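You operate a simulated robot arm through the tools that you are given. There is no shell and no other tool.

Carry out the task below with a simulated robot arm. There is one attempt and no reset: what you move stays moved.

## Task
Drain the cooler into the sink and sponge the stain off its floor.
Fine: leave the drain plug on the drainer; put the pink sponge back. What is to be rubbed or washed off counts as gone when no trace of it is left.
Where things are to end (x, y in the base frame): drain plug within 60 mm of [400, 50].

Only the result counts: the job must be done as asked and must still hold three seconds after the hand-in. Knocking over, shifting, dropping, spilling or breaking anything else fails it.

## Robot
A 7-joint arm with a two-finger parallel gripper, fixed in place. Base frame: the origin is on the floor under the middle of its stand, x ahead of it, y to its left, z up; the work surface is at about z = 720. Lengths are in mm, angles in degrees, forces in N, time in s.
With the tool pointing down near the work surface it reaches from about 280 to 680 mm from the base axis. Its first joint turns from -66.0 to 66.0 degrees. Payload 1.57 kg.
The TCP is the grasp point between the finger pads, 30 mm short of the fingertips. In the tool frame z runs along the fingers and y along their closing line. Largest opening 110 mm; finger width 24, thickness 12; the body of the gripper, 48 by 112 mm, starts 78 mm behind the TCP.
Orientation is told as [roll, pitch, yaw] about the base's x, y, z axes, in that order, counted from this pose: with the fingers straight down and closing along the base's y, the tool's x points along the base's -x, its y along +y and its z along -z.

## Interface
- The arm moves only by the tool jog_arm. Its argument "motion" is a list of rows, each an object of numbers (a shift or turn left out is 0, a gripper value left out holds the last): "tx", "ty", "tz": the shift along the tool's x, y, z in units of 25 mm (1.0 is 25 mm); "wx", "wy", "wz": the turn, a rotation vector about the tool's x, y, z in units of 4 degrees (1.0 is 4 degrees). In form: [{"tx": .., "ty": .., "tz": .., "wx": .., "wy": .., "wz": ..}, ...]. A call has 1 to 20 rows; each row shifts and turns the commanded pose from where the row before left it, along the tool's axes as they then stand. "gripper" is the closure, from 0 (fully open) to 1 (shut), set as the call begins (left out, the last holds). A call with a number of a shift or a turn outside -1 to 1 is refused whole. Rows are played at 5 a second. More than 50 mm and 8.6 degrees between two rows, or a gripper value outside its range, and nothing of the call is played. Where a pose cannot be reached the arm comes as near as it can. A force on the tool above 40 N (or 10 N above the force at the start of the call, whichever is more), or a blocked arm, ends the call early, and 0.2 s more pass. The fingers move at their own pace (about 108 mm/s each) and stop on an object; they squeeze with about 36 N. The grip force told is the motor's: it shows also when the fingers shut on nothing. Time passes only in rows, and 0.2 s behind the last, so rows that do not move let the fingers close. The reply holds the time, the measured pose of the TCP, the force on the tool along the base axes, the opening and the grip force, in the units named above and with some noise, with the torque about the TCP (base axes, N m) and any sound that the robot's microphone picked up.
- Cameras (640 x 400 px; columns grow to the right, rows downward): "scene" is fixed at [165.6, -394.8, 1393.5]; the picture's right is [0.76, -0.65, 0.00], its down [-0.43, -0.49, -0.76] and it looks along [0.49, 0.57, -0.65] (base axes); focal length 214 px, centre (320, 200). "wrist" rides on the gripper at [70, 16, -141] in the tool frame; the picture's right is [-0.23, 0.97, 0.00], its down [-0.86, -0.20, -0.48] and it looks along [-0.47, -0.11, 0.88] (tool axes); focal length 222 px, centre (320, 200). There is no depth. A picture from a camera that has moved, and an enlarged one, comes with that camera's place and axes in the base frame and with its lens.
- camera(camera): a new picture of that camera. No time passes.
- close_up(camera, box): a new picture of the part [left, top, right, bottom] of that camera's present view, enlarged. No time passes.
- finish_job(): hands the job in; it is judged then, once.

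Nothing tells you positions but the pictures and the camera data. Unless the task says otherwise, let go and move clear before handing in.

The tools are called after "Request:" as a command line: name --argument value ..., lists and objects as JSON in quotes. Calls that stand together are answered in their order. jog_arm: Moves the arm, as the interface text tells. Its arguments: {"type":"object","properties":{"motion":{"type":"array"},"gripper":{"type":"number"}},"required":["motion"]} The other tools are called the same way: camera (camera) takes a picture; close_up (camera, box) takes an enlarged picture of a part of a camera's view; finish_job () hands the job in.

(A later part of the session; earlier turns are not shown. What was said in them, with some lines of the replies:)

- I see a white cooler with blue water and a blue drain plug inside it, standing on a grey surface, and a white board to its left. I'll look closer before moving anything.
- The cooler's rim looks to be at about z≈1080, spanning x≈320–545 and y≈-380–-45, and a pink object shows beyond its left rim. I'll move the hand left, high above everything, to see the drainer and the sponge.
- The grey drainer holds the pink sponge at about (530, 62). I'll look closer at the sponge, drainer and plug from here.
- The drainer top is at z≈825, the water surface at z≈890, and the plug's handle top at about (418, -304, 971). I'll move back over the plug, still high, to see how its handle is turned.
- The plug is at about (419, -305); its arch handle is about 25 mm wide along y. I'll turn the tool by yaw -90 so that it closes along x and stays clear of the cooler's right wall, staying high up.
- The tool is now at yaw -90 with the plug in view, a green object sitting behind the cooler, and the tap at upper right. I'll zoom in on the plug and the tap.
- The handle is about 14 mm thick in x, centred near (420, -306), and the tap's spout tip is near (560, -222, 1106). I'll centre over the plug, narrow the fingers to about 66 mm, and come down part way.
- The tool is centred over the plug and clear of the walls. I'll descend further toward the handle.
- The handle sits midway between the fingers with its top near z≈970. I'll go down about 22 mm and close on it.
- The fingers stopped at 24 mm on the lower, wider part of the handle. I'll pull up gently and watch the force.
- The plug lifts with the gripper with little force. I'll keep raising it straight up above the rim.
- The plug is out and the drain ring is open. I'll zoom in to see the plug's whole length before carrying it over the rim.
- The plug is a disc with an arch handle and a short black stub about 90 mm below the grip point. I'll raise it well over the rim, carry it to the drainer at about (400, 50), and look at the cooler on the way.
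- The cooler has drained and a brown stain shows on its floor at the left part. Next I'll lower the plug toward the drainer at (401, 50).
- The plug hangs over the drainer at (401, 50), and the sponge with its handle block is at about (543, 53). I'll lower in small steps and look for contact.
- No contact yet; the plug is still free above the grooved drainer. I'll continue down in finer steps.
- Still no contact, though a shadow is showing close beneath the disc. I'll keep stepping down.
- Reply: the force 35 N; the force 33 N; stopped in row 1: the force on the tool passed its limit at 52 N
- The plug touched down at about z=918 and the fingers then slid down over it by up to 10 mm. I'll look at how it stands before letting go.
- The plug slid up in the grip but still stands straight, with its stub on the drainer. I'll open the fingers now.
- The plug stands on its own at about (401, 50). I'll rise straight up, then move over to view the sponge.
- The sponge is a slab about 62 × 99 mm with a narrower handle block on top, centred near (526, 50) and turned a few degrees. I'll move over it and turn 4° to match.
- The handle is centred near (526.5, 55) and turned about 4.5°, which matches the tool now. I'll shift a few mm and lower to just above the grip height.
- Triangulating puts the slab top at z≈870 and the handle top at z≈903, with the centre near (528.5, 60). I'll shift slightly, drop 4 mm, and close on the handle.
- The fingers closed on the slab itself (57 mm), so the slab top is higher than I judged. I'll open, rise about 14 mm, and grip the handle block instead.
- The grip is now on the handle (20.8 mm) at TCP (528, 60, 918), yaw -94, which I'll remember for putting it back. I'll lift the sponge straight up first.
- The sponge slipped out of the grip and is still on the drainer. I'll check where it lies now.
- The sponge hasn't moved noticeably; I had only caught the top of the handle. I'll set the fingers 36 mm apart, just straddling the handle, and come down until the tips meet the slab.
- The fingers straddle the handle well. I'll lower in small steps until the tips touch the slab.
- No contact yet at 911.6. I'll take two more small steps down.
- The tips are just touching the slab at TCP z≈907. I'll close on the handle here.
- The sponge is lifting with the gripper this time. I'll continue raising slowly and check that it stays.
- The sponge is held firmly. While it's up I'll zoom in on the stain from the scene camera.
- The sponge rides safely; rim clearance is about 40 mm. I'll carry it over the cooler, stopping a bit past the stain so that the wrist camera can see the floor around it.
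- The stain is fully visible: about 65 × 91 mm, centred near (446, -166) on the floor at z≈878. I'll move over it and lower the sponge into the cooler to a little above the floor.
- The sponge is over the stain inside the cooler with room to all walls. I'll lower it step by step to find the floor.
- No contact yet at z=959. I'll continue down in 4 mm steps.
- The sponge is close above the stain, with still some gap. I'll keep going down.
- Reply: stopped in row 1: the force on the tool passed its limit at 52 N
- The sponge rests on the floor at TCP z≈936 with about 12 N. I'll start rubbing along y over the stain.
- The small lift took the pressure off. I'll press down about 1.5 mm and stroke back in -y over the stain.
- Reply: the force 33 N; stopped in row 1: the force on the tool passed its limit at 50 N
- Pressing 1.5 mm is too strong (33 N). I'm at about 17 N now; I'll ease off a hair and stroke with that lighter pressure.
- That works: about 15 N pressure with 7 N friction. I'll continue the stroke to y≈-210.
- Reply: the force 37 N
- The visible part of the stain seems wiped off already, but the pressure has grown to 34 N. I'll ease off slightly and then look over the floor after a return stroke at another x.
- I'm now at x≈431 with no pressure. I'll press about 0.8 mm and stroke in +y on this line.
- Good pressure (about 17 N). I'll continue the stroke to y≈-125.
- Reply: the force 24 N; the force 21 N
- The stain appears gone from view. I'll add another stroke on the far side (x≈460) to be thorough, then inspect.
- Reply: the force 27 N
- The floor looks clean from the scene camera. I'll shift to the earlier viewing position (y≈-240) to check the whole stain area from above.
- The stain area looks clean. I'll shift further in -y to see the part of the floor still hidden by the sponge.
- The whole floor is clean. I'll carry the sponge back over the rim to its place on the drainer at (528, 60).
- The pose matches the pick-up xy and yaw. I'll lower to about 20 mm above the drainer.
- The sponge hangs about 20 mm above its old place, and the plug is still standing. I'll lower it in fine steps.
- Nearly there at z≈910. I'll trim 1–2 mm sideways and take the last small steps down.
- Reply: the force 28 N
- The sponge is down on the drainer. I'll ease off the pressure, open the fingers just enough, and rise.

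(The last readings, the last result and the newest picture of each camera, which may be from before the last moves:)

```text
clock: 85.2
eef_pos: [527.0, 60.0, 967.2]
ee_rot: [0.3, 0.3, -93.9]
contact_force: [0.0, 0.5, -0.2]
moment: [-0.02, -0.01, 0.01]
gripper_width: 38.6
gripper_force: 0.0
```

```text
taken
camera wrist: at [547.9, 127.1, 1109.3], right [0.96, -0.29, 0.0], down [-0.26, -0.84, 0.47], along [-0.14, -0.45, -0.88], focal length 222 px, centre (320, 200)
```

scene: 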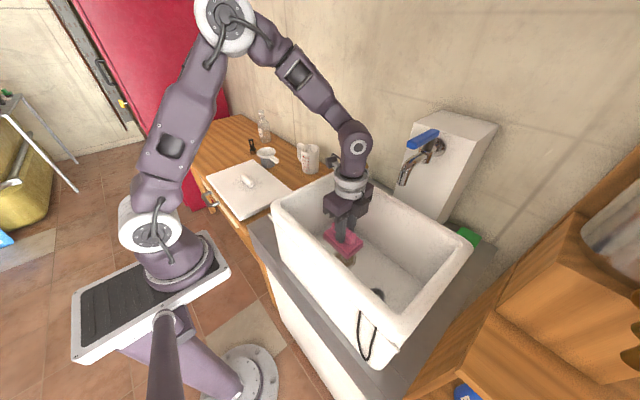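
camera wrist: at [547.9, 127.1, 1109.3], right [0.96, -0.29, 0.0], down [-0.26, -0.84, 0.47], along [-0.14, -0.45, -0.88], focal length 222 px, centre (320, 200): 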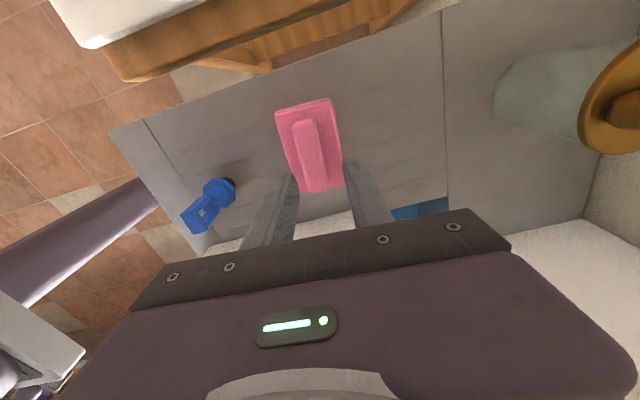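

The sponge is released on the drainer. I'll check its position and rise well clear.

Request:
close_up --camera "wrist" --box '[220, 80, 420, 240]'

Request:
jog_arm --motion '[{"tz": -1}, {"tz": -1}, {"tz": -1}, {"tz": -1}, {"tz": -1}, {"tz": -1}, {"tz": -1}, {"tz": -1}, {"tz": -1}]'

Request:
camera --camera "wrist"

Request:
camera --camera "scene"

```text
2.50 times, centred on (320, 160) of wrist
camera zoom: at [547.9, 127.1, 1109.3], right [0.96, -0.29, 0.0], down [-0.26, -0.84, 0.47], along [-0.14, -0.45, -0.88], focal length 555 px, centre (320, 300)
```

zoom: 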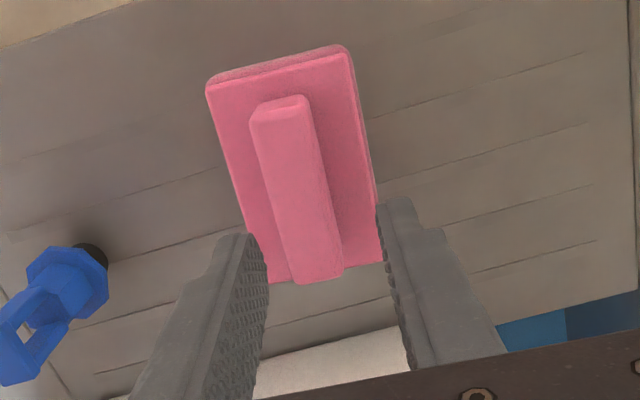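

```text
clock: 87.2
eef_pos: [527.1, 59.4, 1193.1]
ee_rot: [0.2, 0.2, -93.9]
contact_force: [0.7, 0.6, 1.0]
moment: [-0.03, 0.03, 0.01]
gripper_width: 38.6
gripper_force: 0.1
```

```text
taken
camera wrist: at [547.3, 127.1, 1334.6], right [0.96, -0.29, 0.0], down [-0.26, -0.84, 0.47], along [-0.14, -0.45, -0.88], focal length 222 px, centre (320, 200)
```

wrist: 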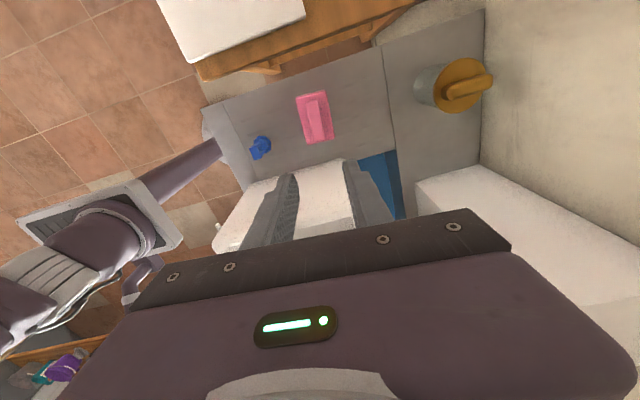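

```text
taken
```

scene: 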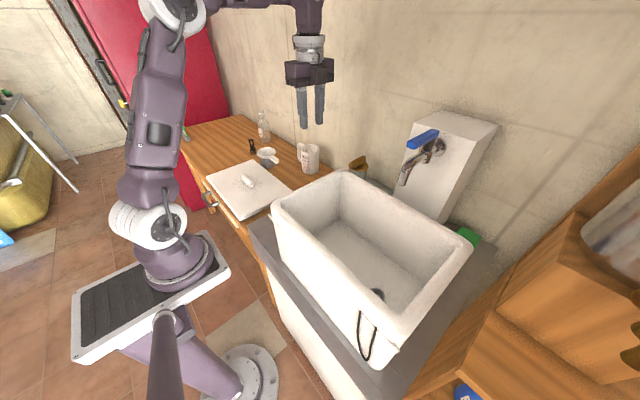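

Everything is in place and the cooler floor is clean, but the sponge may have been dragged a few mm when the fingers opened. I'll go back to an earlier viewing height to compare its position.

Request:
jog_arm --motion '[{"tz": 1, "tx": 0.05, "ty": 0.08}, {"tz": 1}, {"tz": 1}, {"tz": 1}, {"tz": 1}, {"tz": 1}, {"tz": 0.4}]'

Request:
close_up --camera "wrist" --box '[240, 70, 400, 210]'

```text
clock: 88.8
eef_pos: [530.2, 60.8, 1031.1]
ee_rot: [0.4, 0.3, -93.8]
contact_force: [-0.1, 0.3, -0.3]
moment: [0.02, -0.01, 0.03]
gripper_width: 38.5
gripper_force: 0.2
```

```text
2.86 times, centred on (320, 140) of wrist
camera zoom: at [550.4, 128.6, 1173.2], right [0.96, -0.29, 0.0], down [-0.26, -0.84, 0.47], along [-0.14, -0.45, -0.88], focal length 635 px, centre (320, 371)
```

zoom: 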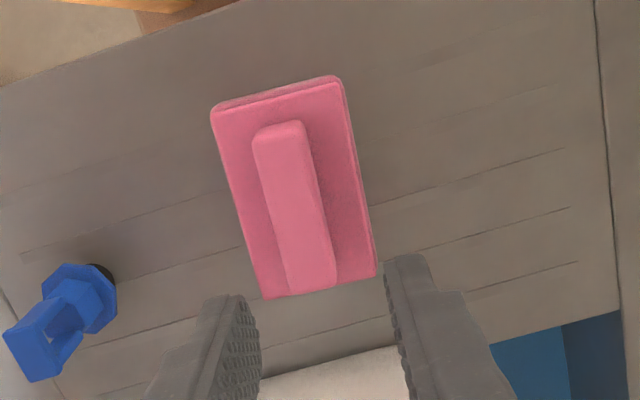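

The sponge lies about 8 mm toward -x of its original place. I'll straddle the handle again without touching the slab, close, slide it +8 mm, and release.

Request:
jog_arm --motion '[{"ty": -0.37}, {"tz": 0.9}, {"tz": 0.9}, {"tz": 0.9}, {"tz": 0.9}, {"tz": 0.4}]' --gripper 0.6

Request:
close_up --camera "wrist" --box '[220, 100, 420, 260]'

```text
clock: 90.2
eef_pos: [520.9, 63.6, 931.5]
ee_rot: [0.3, 0.3, -93.9]
contact_force: [0.1, -0.1, -0.2]
moment: [0.01, 0.05, -0.01]
gripper_width: 44.0
gripper_force: 0.1
```

```text
2.50 times, centred on (320, 180) of wrist
camera zoom: at [540.9, 129.8, 1073.6], right [0.96, -0.29, 0.0], down [-0.26, -0.84, 0.47], along [-0.14, -0.45, -0.88], focal length 555 px, centre (320, 250)
```

zoom: 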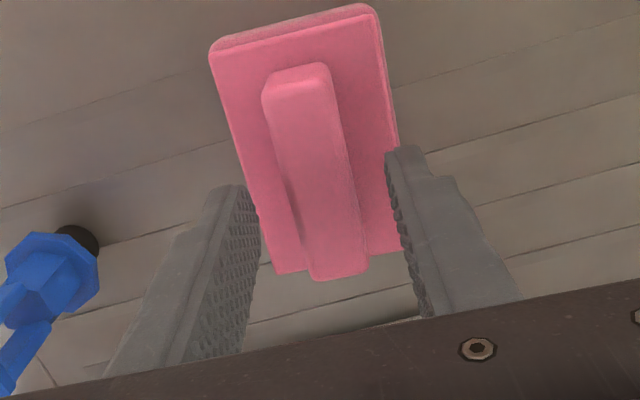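

The fingers straddle the handle just as before. I'll descend to about 4 mm above the slab and close.

Request:
jog_arm --motion '[{"tz": 0.5}, {"tz": 0.3}]'

Request:
jog_arm --motion '[{}, {}, {}, {}]' --gripper 1

```text
clock: 90.8
eef_pos: [520.5, 62.1, 910.5]
ee_rot: [0.3, 0.4, -93.9]
contact_force: [0.7, 0.3, 0.0]
moment: [-0.03, -0.01, -0.03]
gripper_width: 43.7
gripper_force: 0.1
```

```text
clock: 91.8
eef_pos: [520.0, 60.5, 911.8]
ee_rot: [0.4, 0.3, -93.9]
contact_force: [0.5, 0.7, 0.0]
moment: [0.01, 0.01, -0.02]
gripper_width: 20.8
gripper_force: 34.4
```

The handle is gripped (20.8 mm). I'll slide it +8 mm in x, then open without any downward pressure.

Request:
jog_arm --motion '[{"ty": 0.17}, {"ty": 0.16}, {}]'

Request:
jog_arm --motion '[{}, {}, {}]' --gripper 0.6

Request:
jog_arm --motion '[{"tz": -0.3}, {"tz": -0.6}, {"tz": -1}, {"tz": -1}, {"tz": -1}, {"tz": -0.88}]'

Request:
close_up --camera "wrist" --box '[240, 70, 400, 210]'

```text
clock: 92.5
eef_pos: [528.8, 61.1, 911.8]
ee_rot: [0.3, 0.4, -93.9]
contact_force: [-0.2, -0.2, -0.4]
moment: [-0.01, 0.05, 0.01]
gripper_width: 21.1
gripper_force: 34.2
```

```text
clock: 93.3
eef_pos: [528.0, 61.2, 911.1]
ee_rot: [0.3, 0.3, -94.0]
contact_force: [0.2, -0.2, 0.3]
moment: [-0.02, -0.01, 0.0]
gripper_width: 43.9
gripper_force: 0.0
```

```text
clock: 94.8
eef_pos: [528.5, 59.7, 1030.4]
ee_rot: [0.4, 0.2, -93.9]
contact_force: [0.6, -1.0, 0.4]
moment: [0.05, 0.02, -0.04]
gripper_width: 43.9
gripper_force: 0.1
```

```text
2.86 times, centred on (320, 140) of wrist
camera zoom: at [549.2, 128.4, 1173.0], right [0.96, -0.29, 0.0], down [-0.26, -0.84, 0.47], along [-0.14, -0.45, -0.88], focal length 635 px, centre (320, 371)
```

zoom: 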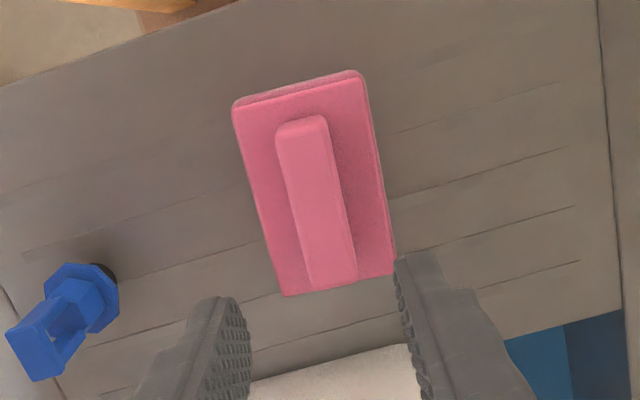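

The sponge is now back exactly where it was before, and the plug still stands on the drainer. I'll rise clear and take a last empty-handed look into the cooler.

Request:
jog_arm --motion '[{"tz": -1}, {"tz": -1}, {"tz": -1}, {"tz": -1}, {"tz": -1}, {"tz": -1}, {"tz": -1}, {"ty": -1}, {"ty": -1}, {"ty": -1}, {"ty": -0.5}]'

Request:
jog_arm --motion '[{"tx": -1}, {"tx": -1}, {"tx": -1}, {"tx": -1}, {"tx": -1}, {"tx": -1}, {"tx": -1}, {"tx": -1}]'

Request:
close_up --camera "wrist" --box '[180, 0, 440, 230]'

Request:
camera --camera "scene"

```text
clock: 97.2
eef_pos: [439.5, 66.9, 1206.5]
ee_rot: [0.3, 0.4, -93.9]
contact_force: [0.3, 0.5, 0.1]
moment: [-0.02, -0.01, -0.01]
gripper_width: 43.9
gripper_force: 0.0
```

```text
clock: 99.0
eef_pos: [425.7, -133.1, 1204.6]
ee_rot: [0.3, 0.3, -93.9]
contact_force: [0.1, -0.1, 0.1]
moment: [0.01, -0.02, 0.01]
gripper_width: 44.0
gripper_force: 0.1
```

```text
1.74 times, centred on (310, 115) of wrist
camera zoom: at [446.7, -66.1, 1346.6], right [0.96, -0.29, 0.0], down [-0.26, -0.84, 0.47], along [-0.14, -0.45, -0.88], focal length 386 px, centre (337, 348)
```

zoom: 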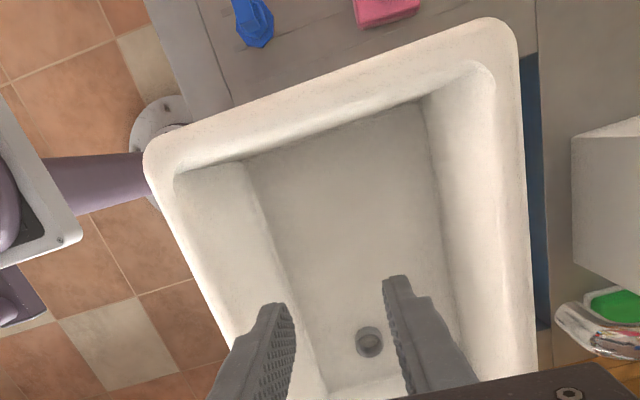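

```text
taken
```

scene: 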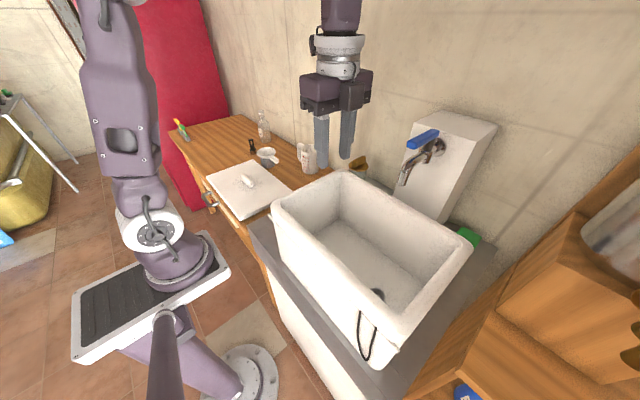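

The cooler is empty and its floor looks spotless, with the plug and sponge on the drainer. I'll take one last enlarged look at the former stain area for faint traces.

Request:
close_up --camera "wrist" --box '[250, 50, 380, 160]'

Request:
close_up --camera "wrist" --box '[250, 0, 400, 60]'

```text
3.64 times, centred on (315, 105) of wrist
camera zoom: at [446.7, -66.1, 1346.6], right [0.96, -0.29, 0.0], down [-0.26, -0.84, 0.47], along [-0.14, -0.45, -0.88], focal length 808 px, centre (338, 546)
```

zoom: 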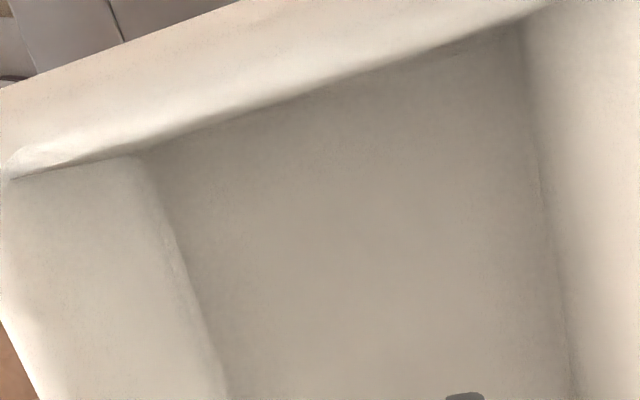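

```text
4.27 times, centred on (325, 30) of wrist
camera zoom: at [446.7, -66.1, 1346.6], right [0.96, -0.29, 0.0], down [-0.26, -0.84, 0.47], along [-0.14, -0.45, -0.88], focal length 948 px, centre (299, 925)
```

zoom: 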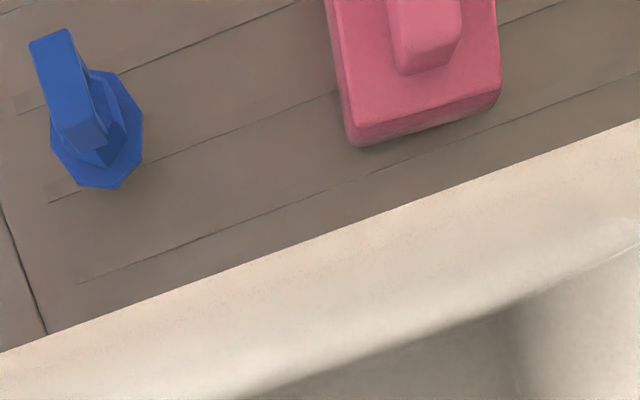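

The cooler is drained and no trace of the stain shows on its floor. The plug stands on the drainer at about (401, 50), and the pink sponge is back in its place. The hand is empty and clear, so I'm handing in the job.

Request:
finish_job

```text
The job is handed in.
```

The cooler is drained, and in the last pictures no trace of the stain shows on its floor. I handed the job in with the hand empty and clear.

- **Drain plug:** it stands upright on the drainer at about (401, 50), within the 60 mm allowed around [400, 50].
- **Pink sponge:** it is back on the drainer at about (528, 60). It got dragged about 8 mm when I first let go, so I gripped it again and slid it back. In the pictures it now matches where it lay before I carried it.
- **Everything else:** nothing else looks moved, knocked over or spilled in the last pictures.
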